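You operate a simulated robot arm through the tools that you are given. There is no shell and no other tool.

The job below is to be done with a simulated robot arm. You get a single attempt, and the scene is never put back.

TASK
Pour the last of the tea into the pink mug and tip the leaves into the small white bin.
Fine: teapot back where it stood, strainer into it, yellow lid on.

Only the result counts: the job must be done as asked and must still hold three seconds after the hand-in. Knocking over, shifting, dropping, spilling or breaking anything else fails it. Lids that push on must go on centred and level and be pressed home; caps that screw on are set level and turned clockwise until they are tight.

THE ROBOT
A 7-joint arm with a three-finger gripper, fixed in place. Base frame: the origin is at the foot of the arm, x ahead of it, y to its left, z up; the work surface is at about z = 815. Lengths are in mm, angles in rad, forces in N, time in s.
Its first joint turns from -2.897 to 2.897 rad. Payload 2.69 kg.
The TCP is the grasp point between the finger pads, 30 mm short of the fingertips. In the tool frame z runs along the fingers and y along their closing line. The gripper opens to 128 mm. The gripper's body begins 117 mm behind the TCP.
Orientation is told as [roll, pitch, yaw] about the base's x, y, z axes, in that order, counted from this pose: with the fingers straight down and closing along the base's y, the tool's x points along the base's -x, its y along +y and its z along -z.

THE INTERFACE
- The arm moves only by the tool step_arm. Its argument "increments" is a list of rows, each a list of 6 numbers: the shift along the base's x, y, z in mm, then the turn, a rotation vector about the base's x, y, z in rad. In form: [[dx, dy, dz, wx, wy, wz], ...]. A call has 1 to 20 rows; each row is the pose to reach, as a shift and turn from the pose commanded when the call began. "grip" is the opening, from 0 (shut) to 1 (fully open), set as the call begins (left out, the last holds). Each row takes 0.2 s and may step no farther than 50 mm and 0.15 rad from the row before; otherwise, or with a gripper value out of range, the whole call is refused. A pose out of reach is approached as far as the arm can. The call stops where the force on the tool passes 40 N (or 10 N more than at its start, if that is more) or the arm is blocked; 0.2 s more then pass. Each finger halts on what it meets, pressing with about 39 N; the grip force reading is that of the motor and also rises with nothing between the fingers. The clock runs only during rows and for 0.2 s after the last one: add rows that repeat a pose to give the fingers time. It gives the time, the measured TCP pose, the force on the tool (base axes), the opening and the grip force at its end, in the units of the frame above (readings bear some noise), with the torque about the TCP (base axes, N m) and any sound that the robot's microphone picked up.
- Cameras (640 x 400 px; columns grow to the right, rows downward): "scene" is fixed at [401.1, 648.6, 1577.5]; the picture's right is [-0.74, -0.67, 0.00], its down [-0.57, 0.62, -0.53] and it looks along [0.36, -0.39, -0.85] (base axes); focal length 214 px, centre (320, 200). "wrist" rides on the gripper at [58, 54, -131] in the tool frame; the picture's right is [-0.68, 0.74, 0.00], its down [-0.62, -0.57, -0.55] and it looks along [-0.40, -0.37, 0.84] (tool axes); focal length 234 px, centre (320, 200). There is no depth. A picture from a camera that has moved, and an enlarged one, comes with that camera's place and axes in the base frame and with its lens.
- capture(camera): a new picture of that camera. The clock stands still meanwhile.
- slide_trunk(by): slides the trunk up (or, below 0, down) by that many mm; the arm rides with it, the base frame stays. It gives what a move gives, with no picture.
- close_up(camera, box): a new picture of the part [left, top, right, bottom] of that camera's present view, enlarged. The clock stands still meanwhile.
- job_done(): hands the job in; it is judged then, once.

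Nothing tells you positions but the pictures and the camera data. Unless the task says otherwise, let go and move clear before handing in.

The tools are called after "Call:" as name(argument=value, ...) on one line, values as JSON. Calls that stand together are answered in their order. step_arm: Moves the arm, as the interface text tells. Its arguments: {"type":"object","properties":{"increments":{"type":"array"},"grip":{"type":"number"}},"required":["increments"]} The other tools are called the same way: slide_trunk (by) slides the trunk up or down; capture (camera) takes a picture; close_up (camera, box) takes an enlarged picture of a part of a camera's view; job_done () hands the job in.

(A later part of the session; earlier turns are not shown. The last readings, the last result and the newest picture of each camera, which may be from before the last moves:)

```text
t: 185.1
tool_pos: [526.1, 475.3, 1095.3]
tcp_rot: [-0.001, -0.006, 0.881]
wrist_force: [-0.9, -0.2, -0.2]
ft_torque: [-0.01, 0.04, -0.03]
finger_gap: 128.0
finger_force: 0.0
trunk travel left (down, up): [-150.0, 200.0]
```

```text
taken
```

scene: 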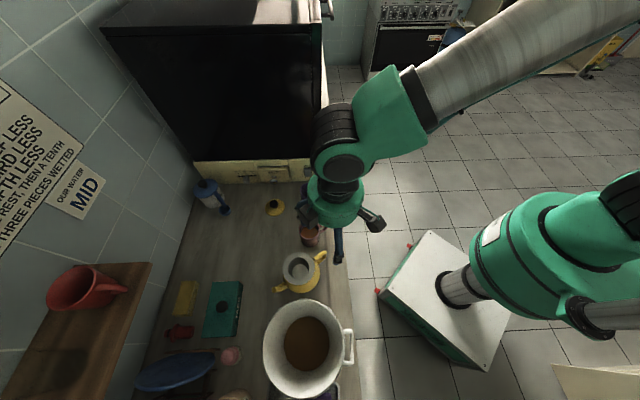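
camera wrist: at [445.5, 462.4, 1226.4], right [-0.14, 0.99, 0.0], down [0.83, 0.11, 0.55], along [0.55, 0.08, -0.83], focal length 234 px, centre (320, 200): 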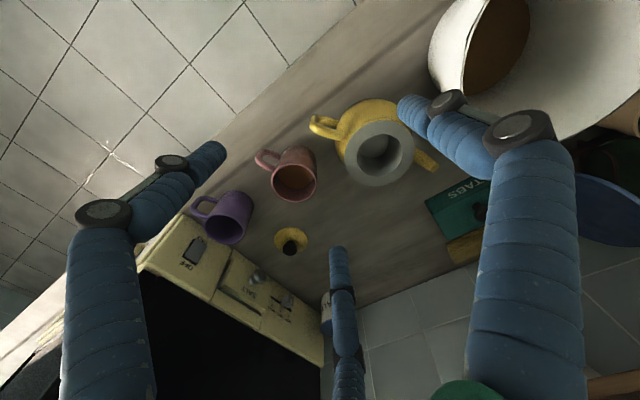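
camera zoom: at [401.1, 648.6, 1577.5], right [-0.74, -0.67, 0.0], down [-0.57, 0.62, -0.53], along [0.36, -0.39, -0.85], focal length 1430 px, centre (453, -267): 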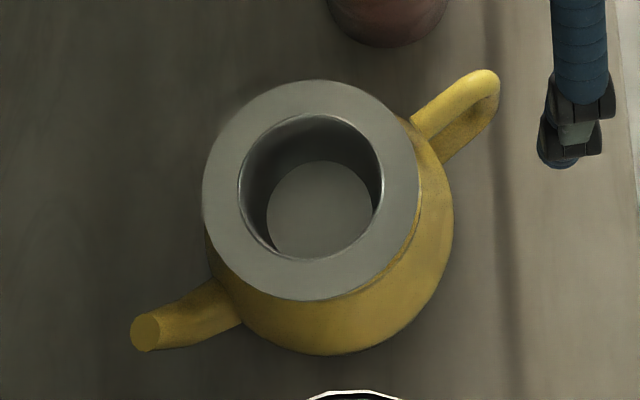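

The strainer is seated level in the teapot, with its flange at about z 904. Now the lid: I'll move over it with the fingers half open and the hand turned so its camera box stays clear of the dishwasher.

Call:
step_arm(increments=[[40, -4, 0, 0, 0, 0.08], [80, -7, 0, 0, 0, 0.16], [120, -10, 0, 0, 0, 0.25], [160, -14, 0, 0, 0, 0.33], [200, -17, -10, 0, 0, 0.42], [240, -20, -30, 0, 0, 0.5], [275, -23, -60, 0, 0, 0.585], [302, -26, -85, 0, 0, 0.585]], grip=0.5)

Call:
capture(camera="wrist")

Call:
close_up(camera="wrist", box=[250, 60, 390, 200])

Call:
capture(camera="scene")

```text
t: 186.9
tool_pos: [827.1, 448.3, 1009.1]
tcp_rot: [-0.002, -0.004, 1.467]
wrist_force: [-0.4, 0.3, 0.0]
ft_torque: [-0.03, -0.01, -0.01]
finger_gap: 63.9
finger_force: 0.1
trunk travel left (down, up): [-150.0, 200.0]
```

```text
taken
camera wrist: at [766.9, 394.5, 1141.2], right [-0.66, 0.75, 0.0], down [0.62, 0.55, 0.55], along [0.41, 0.37, -0.83], focal length 234 px, centre (320, 200)
```

wrist: 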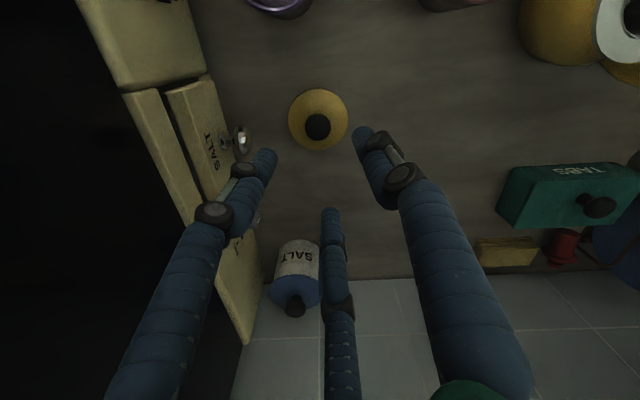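

```text
2.86 times, centred on (320, 130) of wrist
camera zoom: at [766.9, 394.5, 1141.2], right [-0.66, 0.75, 0.0], down [0.62, 0.55, 0.55], along [0.41, 0.37, -0.83], focal length 669 px, centre (320, 400)
```

zoom: 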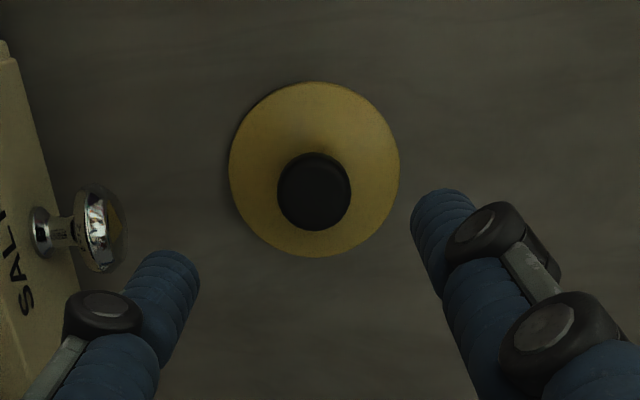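

```text
taken
```

scene: 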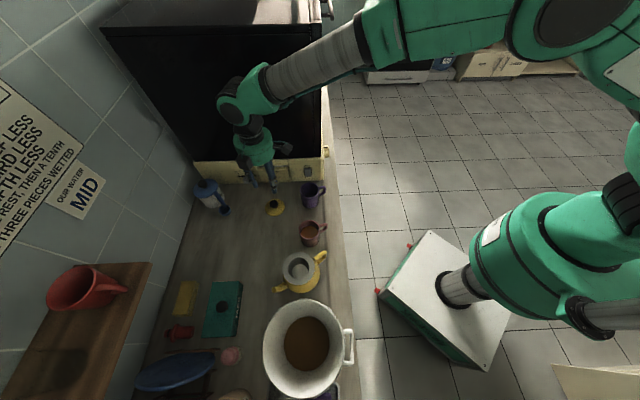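

The lid is centred at (830, 446.5) and the top of its knob is at about z 851. I'll centre on it, go down so the fingertips are level with the knob, and close on it.

Call:
step_arm(increments=[[3.3, 0, -35, 0, 0, 0], [3.3, 0, -75, 0, 0, 0], [3.3, 0, -110, 0, 0, 0], [3.3, 0, -132, 0, 0, 0], [3.3, 0, -140, 0, 0, 0], [3.3, 0, -146, 0, 0, 0], [3.3, 0, -146, 0, 0, 0]])

Call:
close_up(camera="wrist", box=[200, 60, 440, 240])

Call:
close_up(camera="scene", box=[230, 160, 330, 240])

```text
t: 188.5
tool_pos: [831.0, 449.5, 865.1]
tcp_rot: [-0.003, -0.005, 1.469]
wrist_force: [-0.1, -0.2, -0.8]
ft_torque: [0.01, 0.01, -0.01]
finger_gap: 63.9
finger_force: 0.0
trunk travel left (down, up): [-150.0, 200.0]
```

```text
2.22 times, centred on (320, 150) of wrist
camera zoom: at [769.9, 395.4, 995.7], right [-0.66, 0.75, 0.0], down [0.63, 0.55, 0.55], along [0.41, 0.37, -0.83], focal length 520 px, centre (320, 311)
```

zoom: 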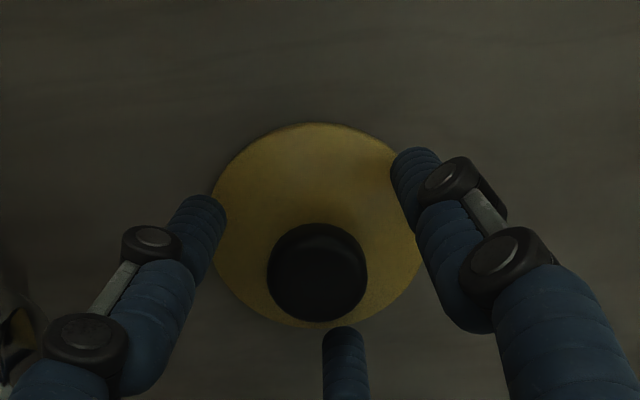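

```text
5.00 times, centred on (280, 200) of scene
camera zoom: at [401.1, 648.6, 1577.5], right [-0.74, -0.67, 0.0], down [-0.57, 0.62, -0.53], along [0.36, -0.39, -0.85], focal length 1072 px, centre (520, 200)
```

zoom: 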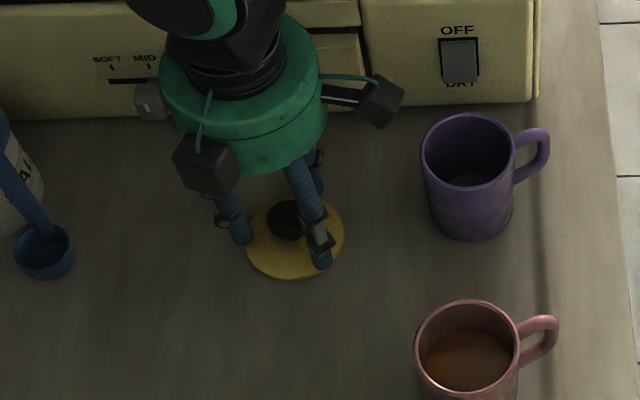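

The knob is exactly centred between the fingers. Closing on it.

Call:
step_arm(increments=[[0, 0, 0, 0, 0, 0], [0, 0, 0, 0, 0, 0]], grip=0.3)

Call:
step_arm(increments=[[0, 0, 0, 0, 0, 0], [0, 0, 0, 0, 0, 0], [0, 0, 0, 0, 0, 0]], grip=0.22)

Call:
close_up(camera="wrist", box=[200, 60, 440, 240])

```text
t: 189.1
tool_pos: [830.8, 448.9, 863.3]
tcp_rot: [-0.003, -0.006, 1.467]
wrist_force: [-0.6, -0.5, -0.7]
ft_torque: [0.0, -0.01, 0.0]
finger_gap: 38.2
finger_force: 0.0
trunk travel left (down, up): [-150.0, 200.0]
```

```text
t: 189.9
tool_pos: [830.2, 448.3, 864.6]
tcp_rot: [-0.001, -0.005, 1.467]
wrist_force: [-0.5, -0.9, 0.5]
ft_torque: [-0.08, -0.02, -0.03]
finger_gap: 29.8
finger_force: 38.8
trunk travel left (down, up): [-150.0, 200.0]
```

```text
2.22 times, centred on (320, 150) of wrist
camera zoom: at [769.9, 395.3, 995.8], right [-0.66, 0.75, 0.0], down [0.63, 0.55, 0.55], along [0.41, 0.37, -0.83], focal length 520 px, centre (320, 311)
```

zoom: 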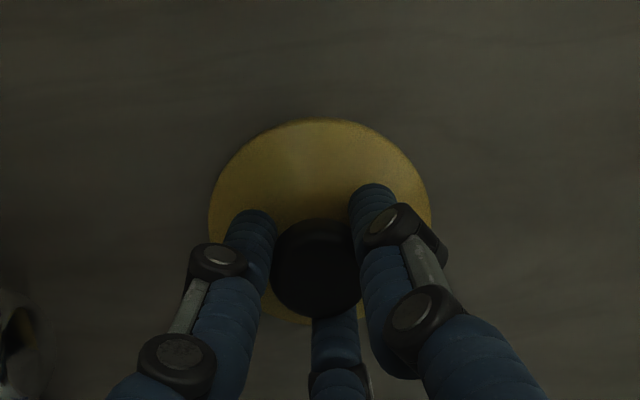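

Call:
step_arm(increments=[[0, 0, 4, 0, 0, 0], [0, 0, 10, 0, 0, 0], [0, 0, 20, 0, 0, 0], [0, 0, 20, 0, 0, 0]])

Call:
close_up(camera="wrist", box=[200, 60, 440, 240])

Call:
close_up(camera="scene", box=[240, 170, 310, 230])

```text
t: 190.9
tool_pos: [829.9, 450.6, 883.4]
tcp_rot: [0.0, -0.005, 1.467]
wrist_force: [1.6, -0.2, -0.7]
ft_torque: [0.01, -0.02, -0.02]
finger_gap: 30.1
finger_force: 39.3
trunk travel left (down, up): [-150.0, 200.0]
```

```text
2.22 times, centred on (320, 150) of wrist
camera zoom: at [769.6, 396.2, 1015.6], right [-0.66, 0.75, 0.0], down [0.63, 0.55, 0.55], along [0.41, 0.37, -0.83], focal length 520 px, centre (320, 311)
```

zoom: 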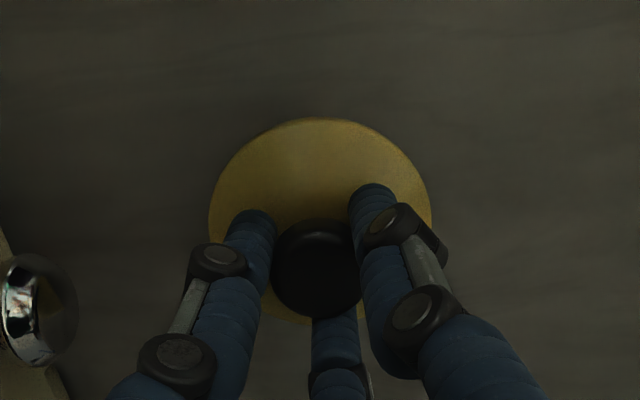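

```text
6.67 times, centred on (275, 200) of scene
camera zoom: at [401.1, 648.6, 1577.5], right [-0.74, -0.67, 0.0], down [-0.57, 0.62, -0.53], along [0.36, -0.39, -0.85], focal length 1430 px, centre (620, 200)
```

zoom: 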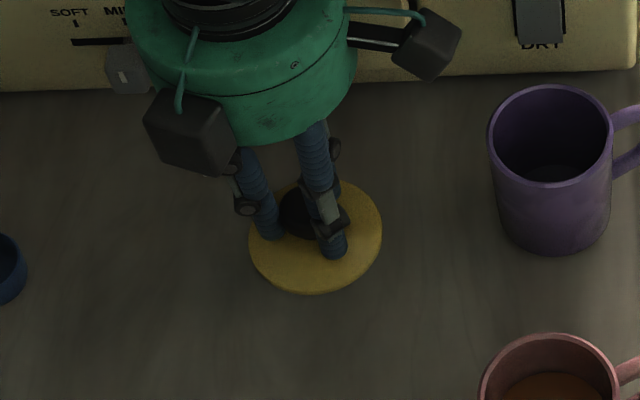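

The lid is held level and centred to within 2 mm. I'll lift it and carry it over the teapot.

Call:
step_arm(increments=[[0, 0, 40, 0, 0, 0], [0, 0, 80, 0, 0, 0], [0, 0, 125, 0, 0, 0], [-37.3, 16.7, 125, 0, 0, 0], [-74.5, 33.4, 125, 0, 0, 0], [-111.8, 50.1, 125, 0, 0, 0], [-149.1, 66.9, 125, 0, 0, 0], [-186.4, 83.6, 125, 0, 0, 0], [-223.6, 100.3, 125, 0, 0, 0], [-260.9, 117, 125, 0, 0, 0], [-260.9, 117, 100, 0, 0, 0], [-260.9, 117, 100, 0, 0, 0]])

Call:
capture(camera="wrist")

Call:
close_up(camera="wrist", box=[180, 40, 460, 250])

Call:
close_up(camera="scene", box=[240, 210, 360, 310])

```text
t: 193.5
tool_pos: [569.1, 566.6, 982.3]
tcp_rot: [0.0, -0.002, 1.468]
wrist_force: [0.7, 0.2, -2.1]
ft_torque: [-0.06, 0.03, -0.02]
finger_gap: 30.0
finger_force: 39.4
trunk travel left (down, up): [-150.0, 200.0]
```

```text
taken
camera wrist: at [510.5, 512.8, 1113.8], right [-0.66, 0.75, 0.0], down [0.63, 0.55, 0.55], along [0.41, 0.37, -0.83], focal length 234 px, centre (320, 200)
```

wrist: 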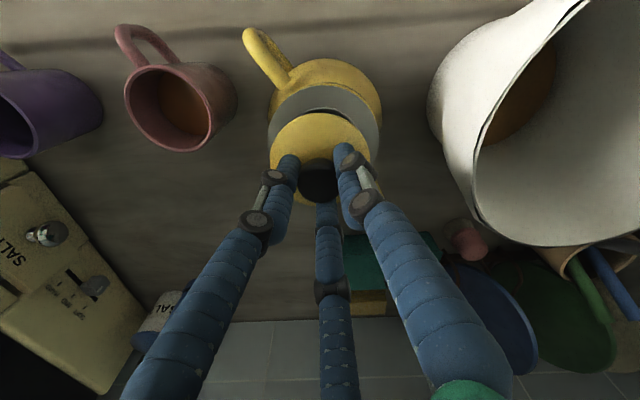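

```text
1.90 times, centred on (320, 145) of wrist
camera zoom: at [510.5, 512.8, 1113.8], right [-0.66, 0.75, 0.0], down [0.63, 0.55, 0.55], along [0.41, 0.37, -0.83], focal length 446 px, centre (320, 305)
```

zoom: 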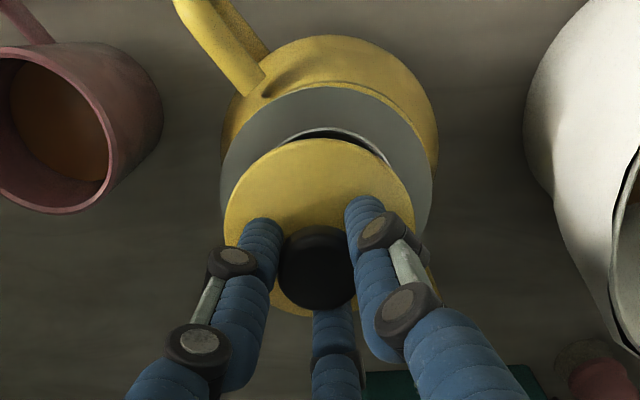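

```text
4.00 times, centred on (300, 260) of scene
camera zoom: at [401.1, 648.6, 1577.5], right [-0.74, -0.67, 0.0], down [-0.57, 0.62, -0.53], along [0.36, -0.39, -0.85], focal length 858 px, centre (400, -40)
```

zoom: 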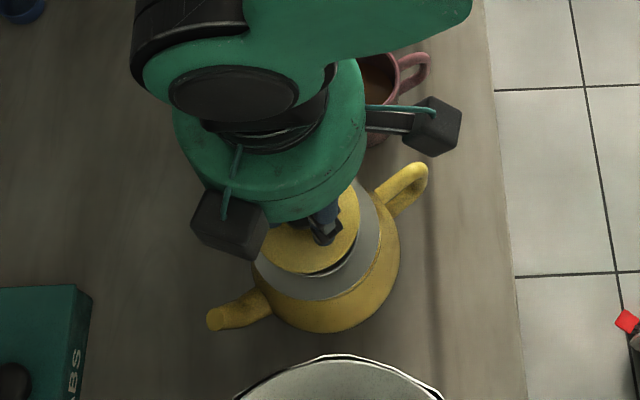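

The lid needs a (-3, +2) mm correction to be concentric with the strainer. Then I'll lower until it touches.

Call:
step_arm(increments=[[-1.5, 0.9, -8, 0, 0, 0], [-3.1, 1.8, -16, 0, 0, 0], [-3.1, 1.8, -24, 0, 0, 0], [-3.1, 1.8, -28, 0, 0, 0]])

Call:
step_arm(increments=[[0, 0, -2, 0, 0, 0], [0, 0, -4, 0, 0, 0]])

Call:
step_arm(increments=[[0, 0, -2, 0, 0, 0], [0, 0, -4, 0, 0, 0]])

Call:
close_up(camera="wrist", box=[180, 40, 460, 250])

```text
t: 194.5
tool_pos: [564.5, 567.8, 956.1]
tcp_rot: [-0.001, -0.003, 1.468]
wrist_force: [-0.9, 0.0, -1.1]
ft_torque: [0.0, 0.02, 0.0]
finger_gap: 29.8
finger_force: 38.5
trunk travel left (down, up): [-150.0, 200.0]
```

```text
t: 195.1
tool_pos: [566.0, 567.3, 955.0]
tcp_rot: [-0.004, -0.007, 1.468]
wrist_force: [-4.8, -3.9, 20.4]
ft_torque: [-0.29, 0.3, -0.01]
finger_gap: 29.7
finger_force: 38.7
trunk travel left (down, up): [-150.0, 200.0]
```

```text
t: 195.7
tool_pos: [565.6, 568.1, 950.2]
tcp_rot: [-0.003, -0.007, 1.468]
wrist_force: [-0.5, 3.6, 22.5]
ft_torque: [0.13, -0.04, 0.02]
finger_gap: 29.6
finger_force: 38.5
trunk travel left (down, up): [-150.0, 200.0]
```

```text
1.90 times, centred on (320, 145) of wrist
camera zoom: at [505.6, 514.7, 1081.2], right [-0.66, 0.75, 0.0], down [0.62, 0.55, 0.56], along [0.41, 0.37, -0.83], focal length 446 px, centre (320, 305)
```

zoom: 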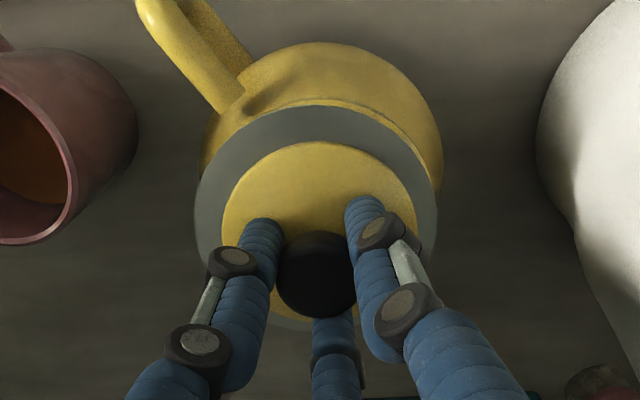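

The lid is touching and the force is about 22 N; it's concentric to within about 1.5 mm, but its underside may not have dropped into the opening yet. I'll ease up slightly, correct by (1, -0.7) mm, and press again.

Call:
step_arm(increments=[[0, 0, 1.5, 0, 0, 0], [1.1, -0.7, 1.5, 0, 0, 0]])

Call:
step_arm(increments=[[0, 0, -1.5, 0, 0, 0], [0, 0, -3, 0, 0, 0]])

Call:
step_arm(increments=[[0, 0, -1, 0, 0, 0], [0, 0, -2, 0, 0, 0]])

Call:
close_up(camera="wrist", box=[180, 40, 460, 250])

Call:
close_up(camera="scene", box=[265, 240, 335, 300])

```text
t: 196.3
tool_pos: [564.8, 567.1, 948.9]
tcp_rot: [-0.001, -0.006, 1.469]
wrist_force: [-0.8, 6.6, 18.7]
ft_torque: [0.33, -0.09, 0.07]
finger_gap: 29.8
finger_force: 38.6
trunk travel left (down, up): [-150.0, 200.0]
```

```text
t: 196.9
tool_pos: [566.3, 567.8, 947.8]
tcp_rot: [-0.002, -0.005, 1.468]
wrist_force: [-2.6, 2.0, 25.7]
ft_torque: [0.03, 0.01, 0.02]
finger_gap: 29.4
finger_force: 38.6
trunk travel left (down, up): [-150.0, 200.0]
```

```text
t: 197.5
tool_pos: [565.5, 568.6, 948.1]
tcp_rot: [-0.003, -0.008, 1.467]
wrist_force: [-6.1, -0.2, 39.3]
ft_torque: [-0.12, 0.21, -0.03]
finger_gap: 29.5
finger_force: 39.0
trunk travel left (down, up): [-150.0, 200.0]
```

```text
1.90 times, centred on (320, 145) of wrist
camera zoom: at [505.8, 513.5, 1079.1], right [-0.66, 0.75, 0.0], down [0.62, 0.55, 0.56], along [0.41, 0.37, -0.83], focal length 446 px, centre (320, 305)
```

zoom: 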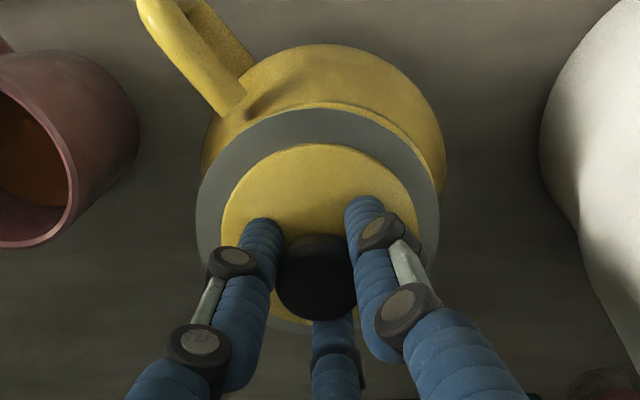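

```text
6.67 times, centred on (300, 270) of scene
camera zoom: at [401.1, 648.6, 1577.5], right [-0.74, -0.67, 0.0], down [-0.57, 0.62, -0.53], along [0.36, -0.39, -0.85], focal length 1430 px, centre (453, -267)
```

zoom: 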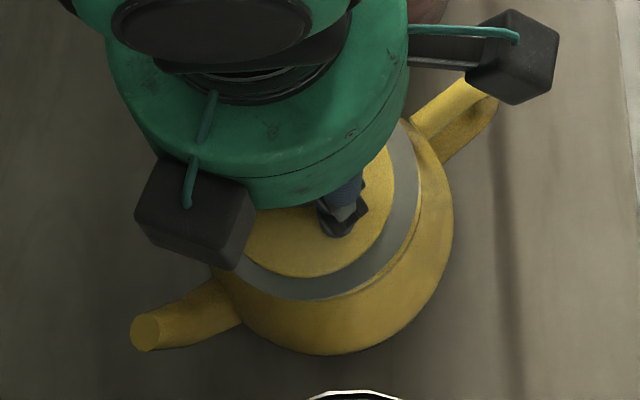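

The lid has pressed in about 5 mm, but the knob has slid about 4 mm up between the fingers, so pressing this way won't finish it. I'll let go and look, then press straight down on the knob with closed fingertips.

Call:
step_arm(increments=[[0, 0, 1, 0, 0, 0], [0, 0, 1.5, 0, 0, 0]])

Call:
step_arm(increments=[[0, 0, 0, 0, 0, 0], [0, 0, 0, 0, 0, 0], [0, 0, 0, 0, 0, 0]], grip=0.5)

Call:
step_arm(increments=[[0, 0, 20, 0, 0, 0], [0, 0, 55, 0, 0, 0], [0, 0, 75, 0, 0, 0]])

Call:
close_up(camera="wrist", box=[180, 40, 460, 250])

Call:
close_up(camera="scene", box=[265, 240, 335, 300])

```text
t: 198.1
tool_pos: [566.6, 567.0, 948.2]
tcp_rot: [-0.003, -0.006, 1.467]
wrist_force: [-2.2, 3.5, 36.8]
ft_torque: [0.08, -0.08, 0.03]
finger_gap: 29.5
finger_force: 39.1
trunk travel left (down, up): [-150.0, 200.0]
```

```text
t: 198.9
tool_pos: [565.7, 566.5, 942.5]
tcp_rot: [0.003, -0.001, 1.468]
wrist_force: [0.6, -2.0, 8.8]
ft_torque: [-0.28, -0.27, -0.04]
finger_gap: 67.0
finger_force: 7.6
trunk travel left (down, up): [-150.0, 200.0]
```

```text
t: 199.7
tool_pos: [567.0, 566.7, 1020.5]
tcp_rot: [-0.002, -0.004, 1.468]
wrist_force: [-0.4, -1.0, 0.2]
ft_torque: [0.02, -0.02, -0.03]
finger_gap: 64.1
finger_force: 0.2
trunk travel left (down, up): [-150.0, 200.0]
```

```text
1.90 times, centred on (320, 145) of wrist
camera zoom: at [507.0, 513.8, 1152.0], right [-0.66, 0.75, 0.0], down [0.63, 0.55, 0.55], along [0.41, 0.37, -0.83], focal length 446 px, centre (320, 305)
```

zoom: 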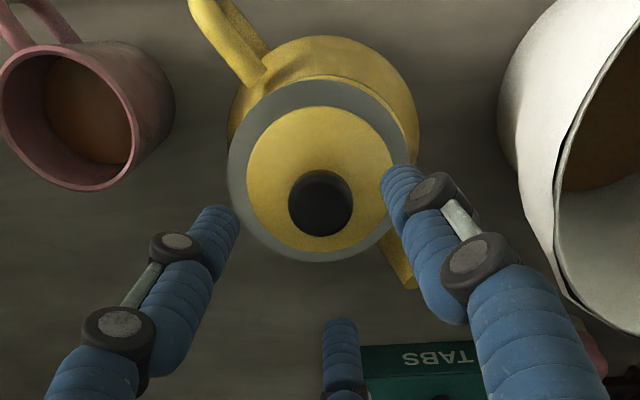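

```text
6.67 times, centred on (300, 270) of scene
camera zoom: at [401.1, 648.6, 1577.5], right [-0.74, -0.67, 0.0], down [-0.57, 0.62, -0.53], along [0.36, -0.39, -0.85], focal length 1430 px, centre (453, -267)
```

zoom: 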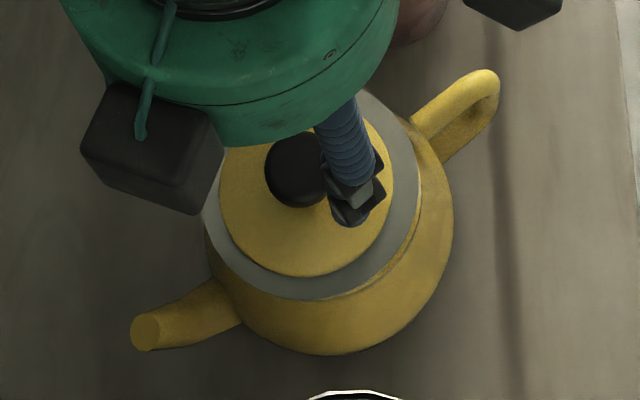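

Call:
step_arm(increments=[[-10, -25, 20, 0, 0, 0], [-20, -60, 40, 0, 0, 0], [-30, -100, 50, 0, 0, 0]])

Call:
close_up(camera="scene", box=[280, 245, 325, 285])

Call:
close_up(camera="scene", box=[265, 240, 335, 300])

Call:
capture(camera="wrist")

```text
t: 200.5
tool_pos: [537.1, 466.6, 1070.2]
tcp_rot: [-0.002, -0.004, 1.469]
wrist_force: [0.0, 0.0, 1.1]
ft_torque: [0.01, -0.01, -0.02]
finger_gap: 63.8
finger_force: 0.1
trunk travel left (down, up): [-150.0, 200.0]
```

```text
10.00 times, centred on (302, 265) of scene
camera zoom: at [401.1, 648.6, 1577.5], right [-0.74, -0.67, 0.0], down [-0.57, 0.62, -0.53], along [0.36, -0.39, -0.85], focal length 2145 px, centre (495, -450)
```

zoom: 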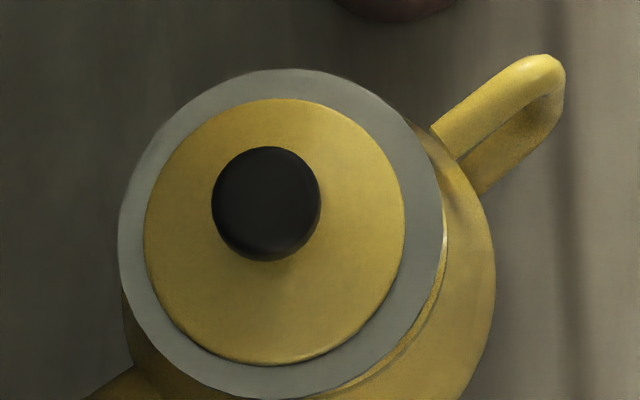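

```text
6.67 times, centred on (300, 270) of scene
camera zoom: at [401.1, 648.6, 1577.5], right [-0.74, -0.67, 0.0], down [-0.57, 0.62, -0.53], along [0.36, -0.39, -0.85], focal length 1430 px, centre (453, -267)
```

zoom: 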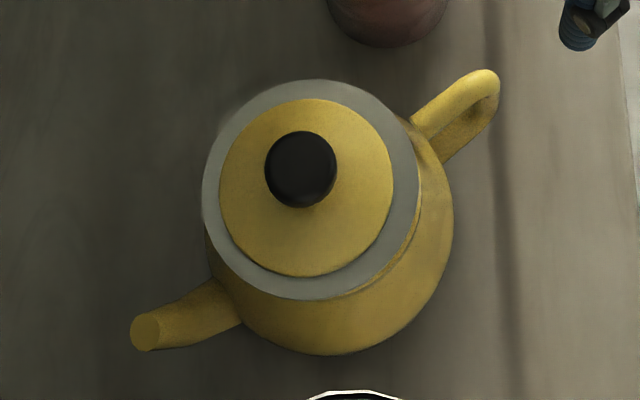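

```text
taken
camera wrist: at [477.6, 412.8, 1201.8], right [-0.66, 0.75, 0.0], down [0.62, 0.55, 0.55], along [0.41, 0.37, -0.83], focal length 234 px, centre (320, 200)
```

wrist: 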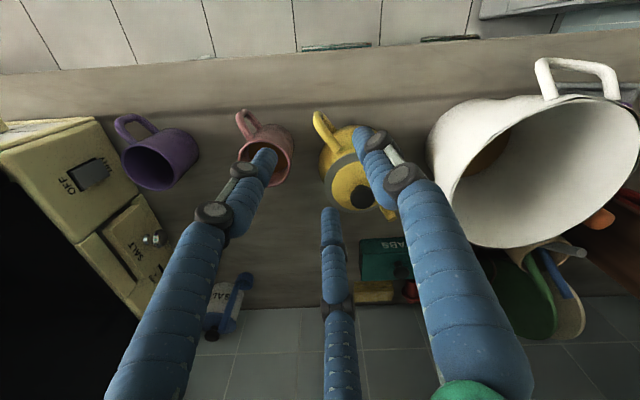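

The lid sits level and concentric to within about 2 mm. To see whether it is fully home, I'll bring the wrist camera down for a low side view from the front of the counter.

Call:
step_arm(increments=[[-25, -5, -20, 0.0938, -0.1036, 0], [-50, -6, -45, 0.1876, -0.2072, 0], [-70, -6, -85, 0.2814, -0.3108, 0], [-86, -6, -125, 0.3752, -0.4144, 0], [-86, -6, -160, 0.469, -0.518, 0]])

Call:
capture(camera="wrist")

```text
t: 201.9
tool_pos: [438.7, 437.4, 875.7]
tcp_rot: [-0.407, -0.375, 1.539]
wrist_force: [0.4, 0.3, -0.9]
ft_torque: [-0.14, 0.11, -0.04]
finger_gap: 63.9
finger_force: 0.1
out of reach, approached as far as the arm can: row 5
trunk travel left (down, up): [-150.0, 200.0]
stopped in row 5: the arm was blocked; the commanded pose is now the measured one
```

```text
taken
camera wrist: at [334.1, 348.8, 946.5], right [-0.65, 0.76, -0.02], down [0.31, 0.3, 0.9], along [0.69, 0.58, -0.43], focal length 234 px, centre (320, 200)
```

wrist: 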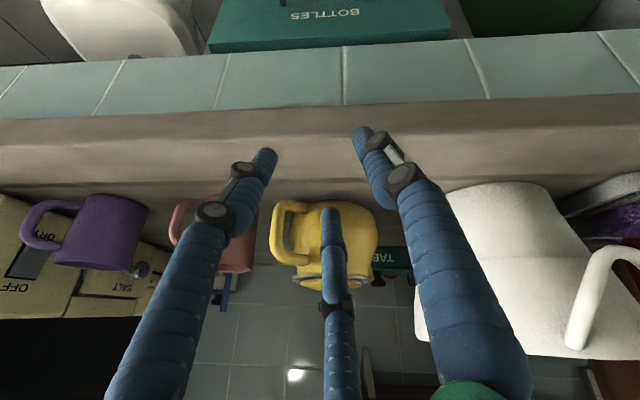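

Call:
capture(camera="scene")

Call:
close_up(camera="wrist", box=[260, 180, 400, 310])

```text
taken
```

scene: 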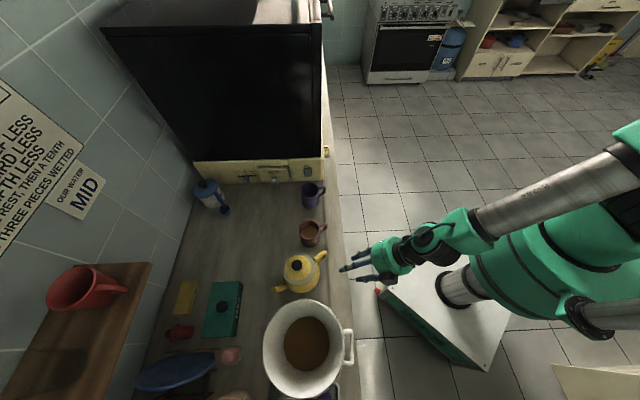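

```text
3.08 times, centred on (330, 245) of wrist
camera zoom: at [334.1, 348.8, 946.5], right [-0.65, 0.76, -0.02], down [0.31, 0.3, 0.9], along [0.69, 0.58, -0.43], focal length 720 px, centre (289, 62)
```

zoom: 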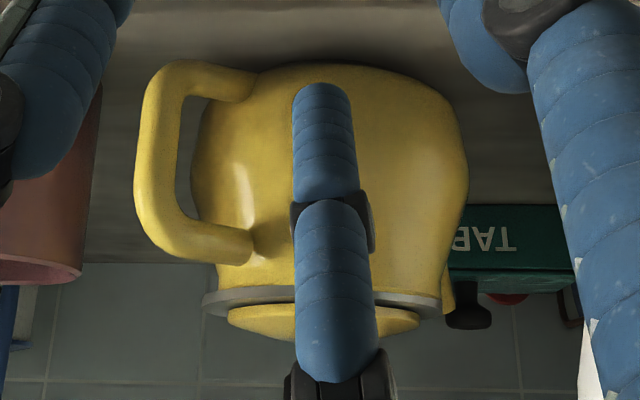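

The block was just the arm folding near its own base; nothing was touched. This low view shows the lid from the side (the picture is upside down), so I'll zoom in on the joint.

Call:
close_up(camera="wrist", box=[285, 255, 375, 300])

Call:
close_up(camera="wrist", box=[298, 265, 328, 295])

```text
7.11 times, centred on (330, 278) of wrist
camera zoom: at [334.1, 348.8, 946.5], right [-0.65, 0.76, -0.02], down [0.31, 0.3, 0.9], along [0.69, 0.58, -0.43], focal length 1665 px, centre (249, -351)
```

zoom: 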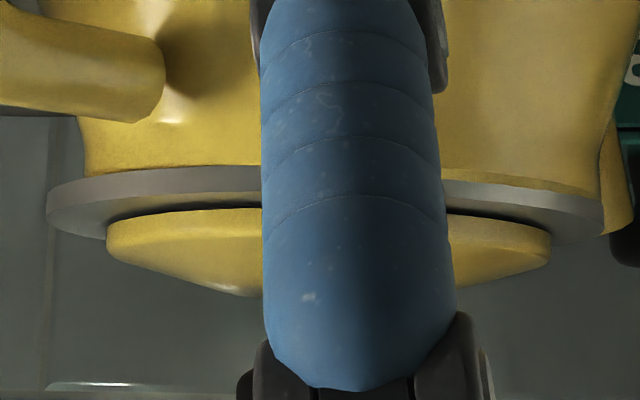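

```text
13.33 times, centred on (313, 280) of wrist
camera zoom: at [334.1, 348.8, 946.5], right [-0.65, 0.76, -0.02], down [0.31, 0.3, 0.9], along [0.69, 0.58, -0.43], focal length 3122 px, centre (413, -867)
```

zoom: 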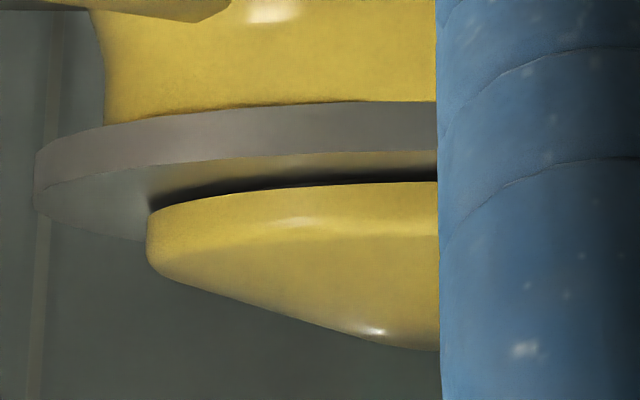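

The side view shows the strainer resting on the pot's rim and the lid sitting level on the strainer with only a hairline dark gap. To be sure it's home, I'll back out, close the fingers, and press straight down on the knob.

Call:
step_arm(increments=[[8, 3, 40, -0.0905, 0.1048, 0.019], [20, 6, 82, -0.181, 0.2095, 0.038], [35, 10, 125, -0.2715, 0.3143, 0.057], [50, 15, 165, -0.362, 0.419, 0.076], [75, 50, 185, -0.362, 0.419, 0.076], [100, 89, 190, -0.362, 0.419, 0.076], [125.9, 127.1, 190, -0.362, 0.419, 0.076], [125.9, 127.1, 190, -0.362, 0.419, 0.076]], grip=0.0)

Call:
capture(camera="wrist")

Call:
close_up(camera="wrist", box=[220, 55, 420, 225])

```text
t: 203.7
tool_pos: [566.4, 567.0, 1067.4]
tcp_rot: [0.005, 0.002, 1.539]
wrist_force: [0.2, 1.2, -0.6]
ft_torque: [-0.06, 0.05, 0.02]
finger_gap: 2.3
finger_force: 31.3
out of reach, approached as far as the arm can: row 2
trunk travel left (down, up): [-150.0, 200.0]
```

```text
taken
camera wrist: at [510.5, 509.3, 1199.4], right [-0.71, 0.7, 0.0], down [0.59, 0.6, 0.55], along [0.38, 0.39, -0.84], focal length 234 px, centre (320, 200)
```

wrist: 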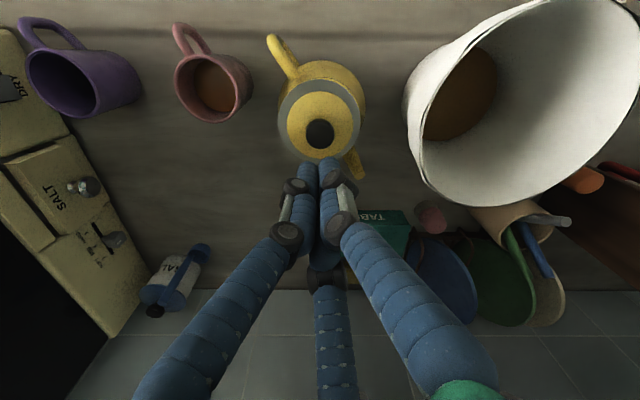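

```text
2.35 times, centred on (320, 140) of wrist
camera zoom: at [510.5, 509.3, 1199.4], right [-0.71, 0.7, 0.0], down [0.59, 0.6, 0.55], along [0.38, 0.39, -0.84], focal length 551 px, centre (320, 341)
```

zoom: 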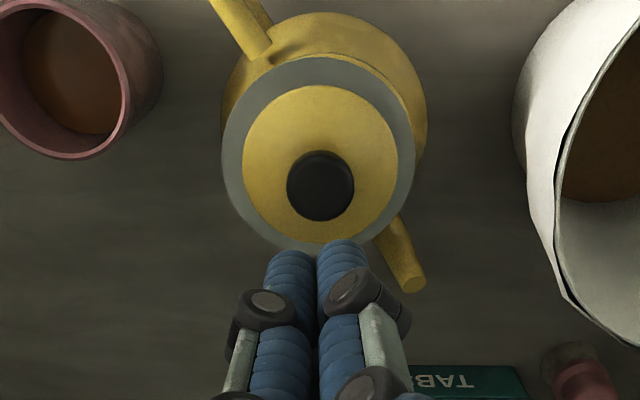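

The knob is right under the closed fingertips. I'll go down and press gently, then firmly.

Call:
step_arm(increments=[[0, 0, -35, 0, 0, 0], [0, 0, -65, 0, 0, 0], [0, 0, -82, 0, 0, 0]])

Call:
step_arm(increments=[[0, 0, -3, 0, 0, 0], [0, 0, -6, 0, 0, 0]])

Call:
step_arm(increments=[[0, 0, -2, 0, 0, 0], [0, 0, -4, 0, 0, 0]])

Call:
step_arm(increments=[[0, 0, -2, 0, 0, 0], [0, 0, -4, 0, 0, 0]])

```text
t: 204.5
tool_pos: [564.7, 565.5, 982.4]
tcp_rot: [0.004, -0.001, 1.541]
wrist_force: [-0.5, -0.3, -0.9]
ft_torque: [-0.01, 0.03, 0.01]
finger_gap: 1.9
finger_force: 31.3
trunk travel left (down, up): [-150.0, 200.0]
```

```text
t: 205.1
tool_pos: [564.7, 565.4, 978.6]
tcp_rot: [0.003, 0.001, 1.539]
wrist_force: [0.2, -1.6, 0.3]
ft_torque: [0.0, 0.04, -0.01]
finger_gap: 2.1
finger_force: 31.7
trunk travel left (down, up): [-150.0, 200.0]
```

```text
t: 205.7
tool_pos: [564.7, 563.8, 974.9]
tcp_rot: [0.005, -0.001, 1.539]
wrist_force: [-0.1, 0.7, 0.2]
ft_torque: [0.02, 0.01, -0.02]
finger_gap: 2.1
finger_force: 31.6
trunk travel left (down, up): [-150.0, 200.0]
```

```text
t: 206.3
tool_pos: [565.3, 563.9, 974.0]
tcp_rot: [0.003, -0.002, 1.538]
wrist_force: [-3.4, -3.7, 24.2]
ft_torque: [-0.05, 0.05, -0.01]
finger_gap: 6.1
finger_force: 31.3
trunk travel left (down, up): [-150.0, 200.0]
```

Call:
step_arm(increments=[[0, 0, -1, 0, 0, 0], [0, 0, -2, 0, 0, 0]])

Call:
step_arm(increments=[[0, 0, -1, 0, 0, 0], [0, 0, -2, 0, 0, 0]])

```text
t: 206.8
tool_pos: [566.4, 566.4, 974.6]
tcp_rot: [-0.001, -0.007, 1.542]
wrist_force: [1.5, 1.4, 11.7]
ft_torque: [0.12, -0.12, 0.01]
finger_gap: 6.1
finger_force: 31.9
trunk travel left (down, up): [-150.0, 200.0]
stopped in row 2: the force on the tool passed its limit at 42 N (the readings are from after the stop); the commanded pose is now the measured one
```

```text
t: 207.4
tool_pos: [567.0, 565.6, 973.2]
tcp_rot: [-0.003, -0.008, 1.54]
wrist_force: [-0.4, 1.4, 31.8]
ft_torque: [0.05, -0.02, 0.01]
finger_gap: 6.2
finger_force: 31.5
trunk travel left (down, up): [-150.0, 200.0]
```

Pressing with over 40 N moved nothing, so the lid is firmly home. I'll lift off and compare the whole scene with the start.

Call:
step_arm(increments=[[0, 0, 20, 0, 0, 0], [0, 0, 60, 0, 0, 0], [0, -30, 95, 0, 0, 0], [0, -70, 125, 0, 0, 0], [0, -110, 150, 0, 0, 0], [0, -150, 170, 0, 0, 0]])

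Call:
capture(camera="scene")

Call:
close_up(camera="scene", box=[265, 240, 335, 300])

Call:
close_up(camera="scene", box=[120, 270, 360, 400])

Call:
close_up(camera="scene", box=[240, 170, 360, 245])

```text
t: 208.8
tool_pos: [564.6, 413.9, 1140.5]
tcp_rot: [0.003, -0.005, 1.538]
wrist_force: [-0.1, 0.2, 0.1]
ft_torque: [-0.05, 0.05, 0.01]
finger_gap: 2.0
finger_force: 31.5
trunk travel left (down, up): [-150.0, 200.0]
```

```text
taken
```

scene: 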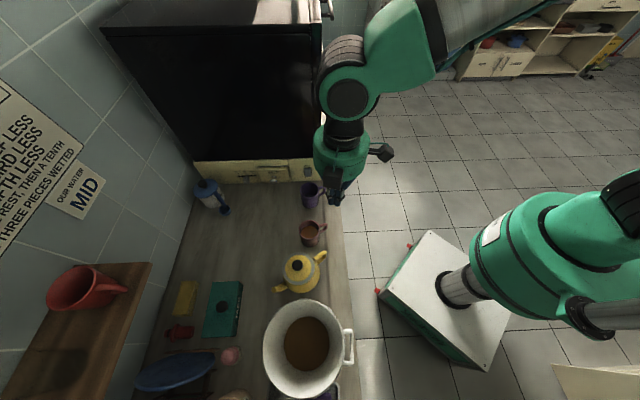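

```text
6.67 times, centred on (300, 270) of scene
camera zoom: at [401.1, 648.6, 1577.5], right [-0.74, -0.67, 0.0], down [-0.57, 0.62, -0.53], along [0.36, -0.39, -0.85], focal length 1430 px, centre (453, -267)
```

zoom: 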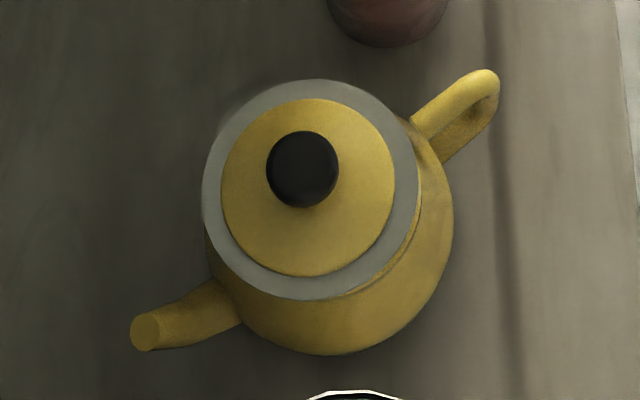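

```text
2.67 times, centred on (240, 335) of scene
camera zoom: at [401.1, 648.6, 1577.5], right [-0.74, -0.67, 0.0], down [-0.57, 0.62, -0.53], along [0.36, -0.39, -0.85], focal length 572 px, centre (533, -160)
```

zoom: 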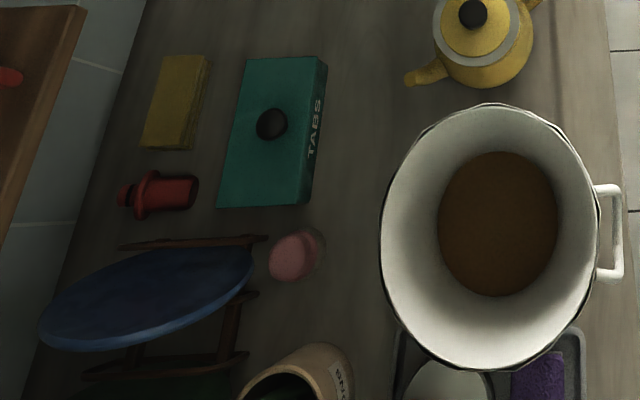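

```text
5.33 times, centred on (300, 208) of scene
camera zoom: at [401.1, 648.6, 1577.5], right [-0.74, -0.67, 0.0], down [-0.57, 0.62, -0.53], along [0.36, -0.39, -0.85], focal length 1144 px, centre (427, 160)
```

zoom: 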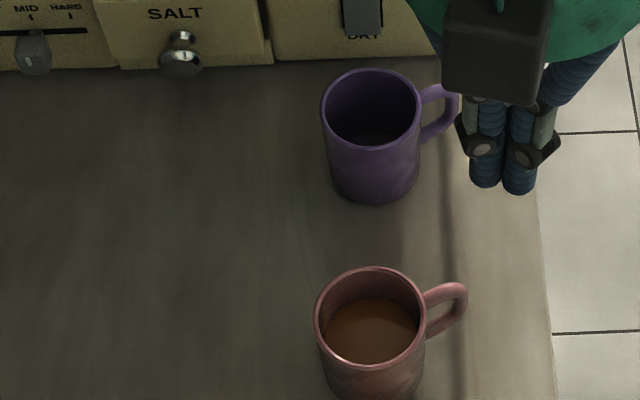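

Everything looks right except that the tray with the purple sponge, behind the bin, may have been pushed by it. I'll compare that area exactly with the first picture.

Call:
close_up(camera="scene", box=[230, 280, 370, 400])

Call:
close_up(camera="scene", box=[260, 365, 350, 400])

```text
3.33 times, centred on (300, 340) of scene
camera zoom: at [401.1, 648.6, 1577.5], right [-0.74, -0.67, 0.0], down [-0.57, 0.62, -0.53], along [0.36, -0.39, -0.85], focal length 715 px, centre (387, -267)
```

zoom: 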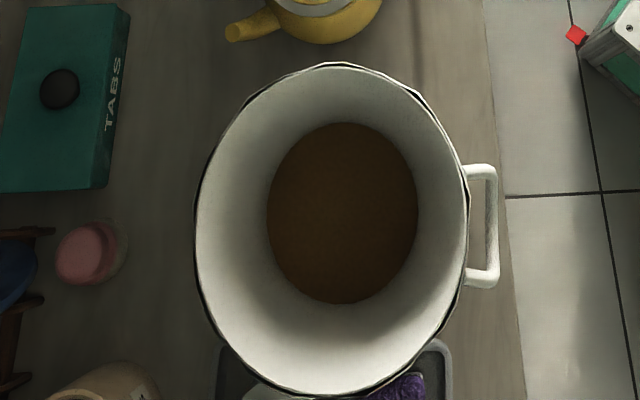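

```text
7.11 times, centred on (305, 382) of scene
camera zoom: at [401.1, 648.6, 1577.5], right [-0.74, -0.67, 0.0], down [-0.57, 0.62, -0.53], along [0.36, -0.39, -0.85], focal length 1525 px, centre (427, -1098)
```

zoom: 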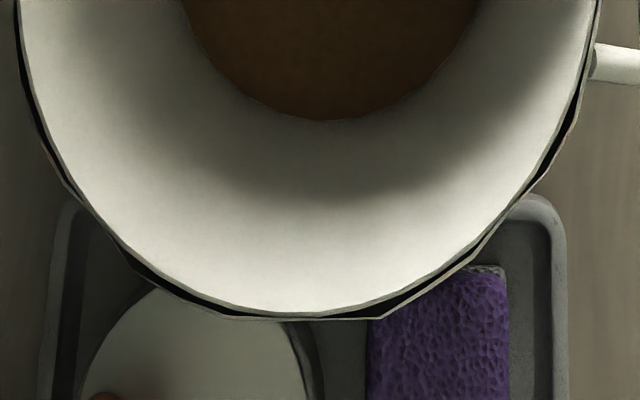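

The bin has drifted about 12 mm again, probably nudged by an opening finger when I released the strainer, and the tray was pushed roughly 2 cm by the bin earlier. I want to put both back. I'll view them from the same wrist pose I used before the bump, so the pictures compare directly.

Call:
step_arm(increments=[[-22, 37, 0, 0, 0, 0.014], [-44, 73, 0, 0, 0, 0.028], [-67, 110, 0, 0, 0, 0.041], [-89, 147, -2, 0, 0, 0.055], [-111, 183, -5, 0, 0, 0.069], [-133, 220, -8, 0, 0, 0.083], [-155.6, 256.5, -10, 0, 0, 0.095], [-155.6, 256.5, -10, 0, 0, 0.095]])

Call:
capture(camera="wrist")

Call:
close_up(camera="wrist", box=[210, 20, 430, 230])

Call:
close_up(camera="wrist", box=[340, 40, 480, 180])

```text
t: 210.6
tool_pos: [409.8, 670.3, 1127.7]
tcp_rot: [0.001, -0.003, 1.633]
wrist_force: [-0.5, 1.6, 0.2]
ft_torque: [-0.06, -0.02, 0.01]
finger_gap: 2.0
finger_force: 31.1
trunk travel left (down, up): [-150.0, 200.0]
```

```text
taken
camera wrist: at [360.3, 608.5, 1260.0], right [-0.78, 0.63, 0.0], down [0.53, 0.65, 0.55], along [0.34, 0.43, -0.84], focal length 234 px, centre (320, 200)
```

wrist: 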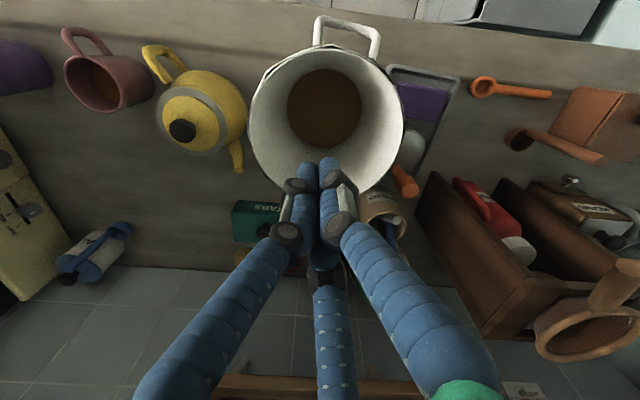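

```text
1.90 times, centred on (320, 125) of wrist
camera zoom: at [360.3, 608.5, 1260.0], right [-0.78, 0.63, 0.0], down [0.53, 0.65, 0.55], along [0.34, 0.43, -0.84], focal length 446 px, centre (320, 343)
```

zoom: 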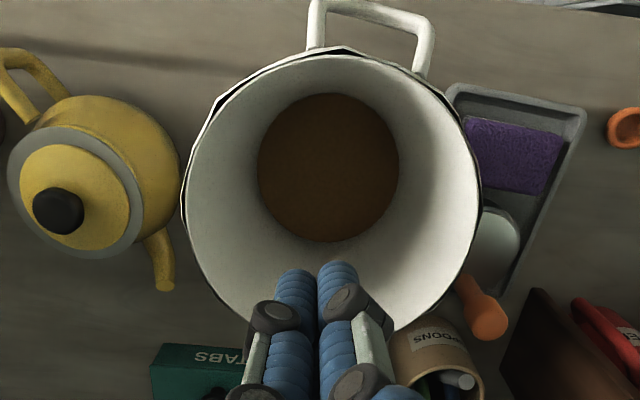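

```text
2.86 times, centred on (410, 110) of wrist
camera zoom: at [360.3, 608.5, 1260.0], right [-0.78, 0.63, 0.0], down [0.53, 0.65, 0.55], along [0.34, 0.43, -0.84], focal length 669 px, centre (63, 457)
```

zoom: 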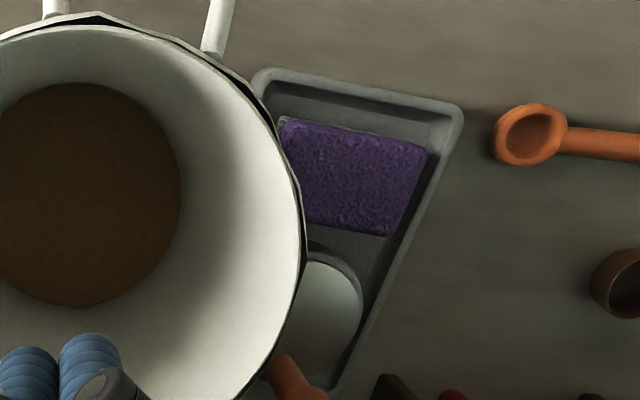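

The tray has moved about 22 mm. Before deciding, I'll look at what stands around it.

Call:
close_up(camera="wrist", box=[380, 50, 640, 240])

Call:
close_up(camera="wrist", box=[380, 160, 640, 380])

```text
2.11 times, centred on (510, 145) of wrist
camera zoom: at [360.3, 608.5, 1260.0], right [-0.78, 0.63, 0.0], down [0.53, 0.65, 0.55], along [0.34, 0.43, -0.84], focal length 493 px, centre (-80, 316)
```

zoom: 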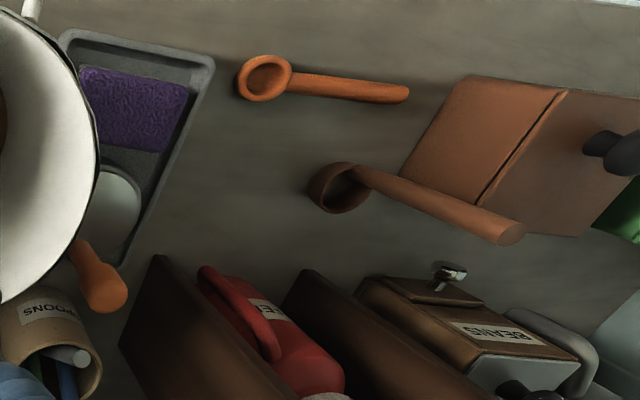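

```text
1.82 times, centred on (510, 270) of wrist
camera zoom: at [360.3, 608.5, 1260.0], right [-0.78, 0.63, 0.0], down [0.53, 0.65, 0.55], along [0.34, 0.43, -0.84], focal length 426 px, centre (-26, 73)
```

zoom: 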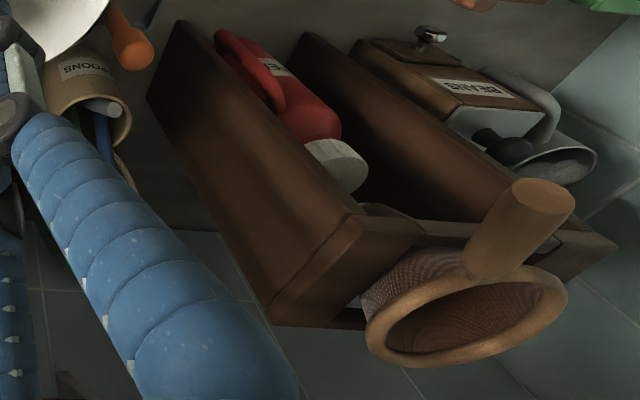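

There's room on the tray's far side. I'll do the bin first: push it the last 12 mm back from inside, as before.

Call:
step_arm(increments=[[23, 2, -20, 0, 0, 0], [45, 4, -50, 0, 0, 0], [45, 4, -95, 0, 0, 0], [45, 4, -140, 0, 0, 0], [45, 4, -185, 0, 0, 0], [45, 4, -225, 0, 0, 0], [45, 4, -241, 0, 0, 0]])

Call:
step_arm(increments=[[5, -2.1, 0, 0, 0, 0], [10, -4.2, 0, 0, 0, 0], [15, -6.4, 0, 0, 0, 0], [20, -8.5, 0, 0, 0, 0]])

Call:
step_arm(increments=[[2.5, -1.1, 0, 0, 0, 0], [5, -2.1, 0, 0, 0, 0], [7.2, -3.2, 0, 0, 0, 0]])

Call:
step_arm(increments=[[-20, 8, 0, 0, 0, 0], [-30, 12, 25, 0, 0, 0], [-30, 12, 65, 0, 0, 0], [-30, 12, 110, 0, 0, 0], [-30, 12, 150, 0, 0, 0], [-5, -18, 180, 0, 0, 0], [20, -55, 190, 0, 0, 0], [45, -95, 200, 0, 0, 0], [75, -130, 200, 0, 0, 0]])

Call:
close_up(camera="scene", box=[230, 280, 370, 400])

```text
t: 212.2
tool_pos: [456.3, 674.1, 888.5]
tcp_rot: [0.002, -0.003, 1.634]
wrist_force: [0.5, 0.2, -0.6]
ft_torque: [-0.01, 0.02, -0.01]
finger_gap: 2.2
finger_force: 31.4
trunk travel left (down, up): [-150.0, 200.0]
```

```text
t: 213.2
tool_pos: [476.1, 667.9, 889.2]
tcp_rot: [-0.002, -0.004, 1.634]
wrist_force: [-0.5, 0.5, 0.7]
ft_torque: [0.01, 0.02, 0.02]
finger_gap: 2.0
finger_force: 31.4
trunk travel left (down, up): [-150.0, 200.0]
```

```text
t: 214.0
tool_pos: [482.2, 664.3, 888.5]
tcp_rot: [0.0, -0.003, 1.634]
wrist_force: [-0.8, 0.6, 1.1]
ft_torque: [-0.01, 0.05, 0.0]
finger_gap: 2.0
finger_force: 31.4
trunk travel left (down, up): [-150.0, 200.0]
```

```text
t: 216.0
tool_pos: [558.0, 535.1, 1092.2]
tcp_rot: [0.0, -0.001, 1.633]
wrist_force: [0.5, 0.2, -0.1]
ft_torque: [-0.02, -0.03, 0.01]
finger_gap: 2.1
finger_force: 31.5
trunk travel left (down, up): [-150.0, 200.0]
```

```text
3.33 times, centred on (300, 340) of scene
camera zoom: at [401.1, 648.6, 1577.5], right [-0.74, -0.67, 0.0], down [-0.57, 0.62, -0.53], along [0.36, -0.39, -0.85], focal length 715 px, centre (387, -267)
```

zoom: 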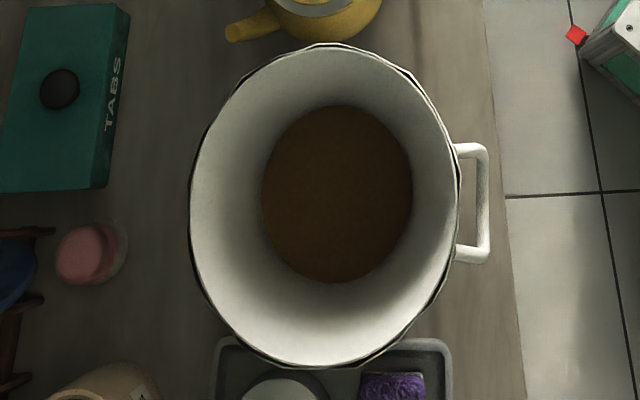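

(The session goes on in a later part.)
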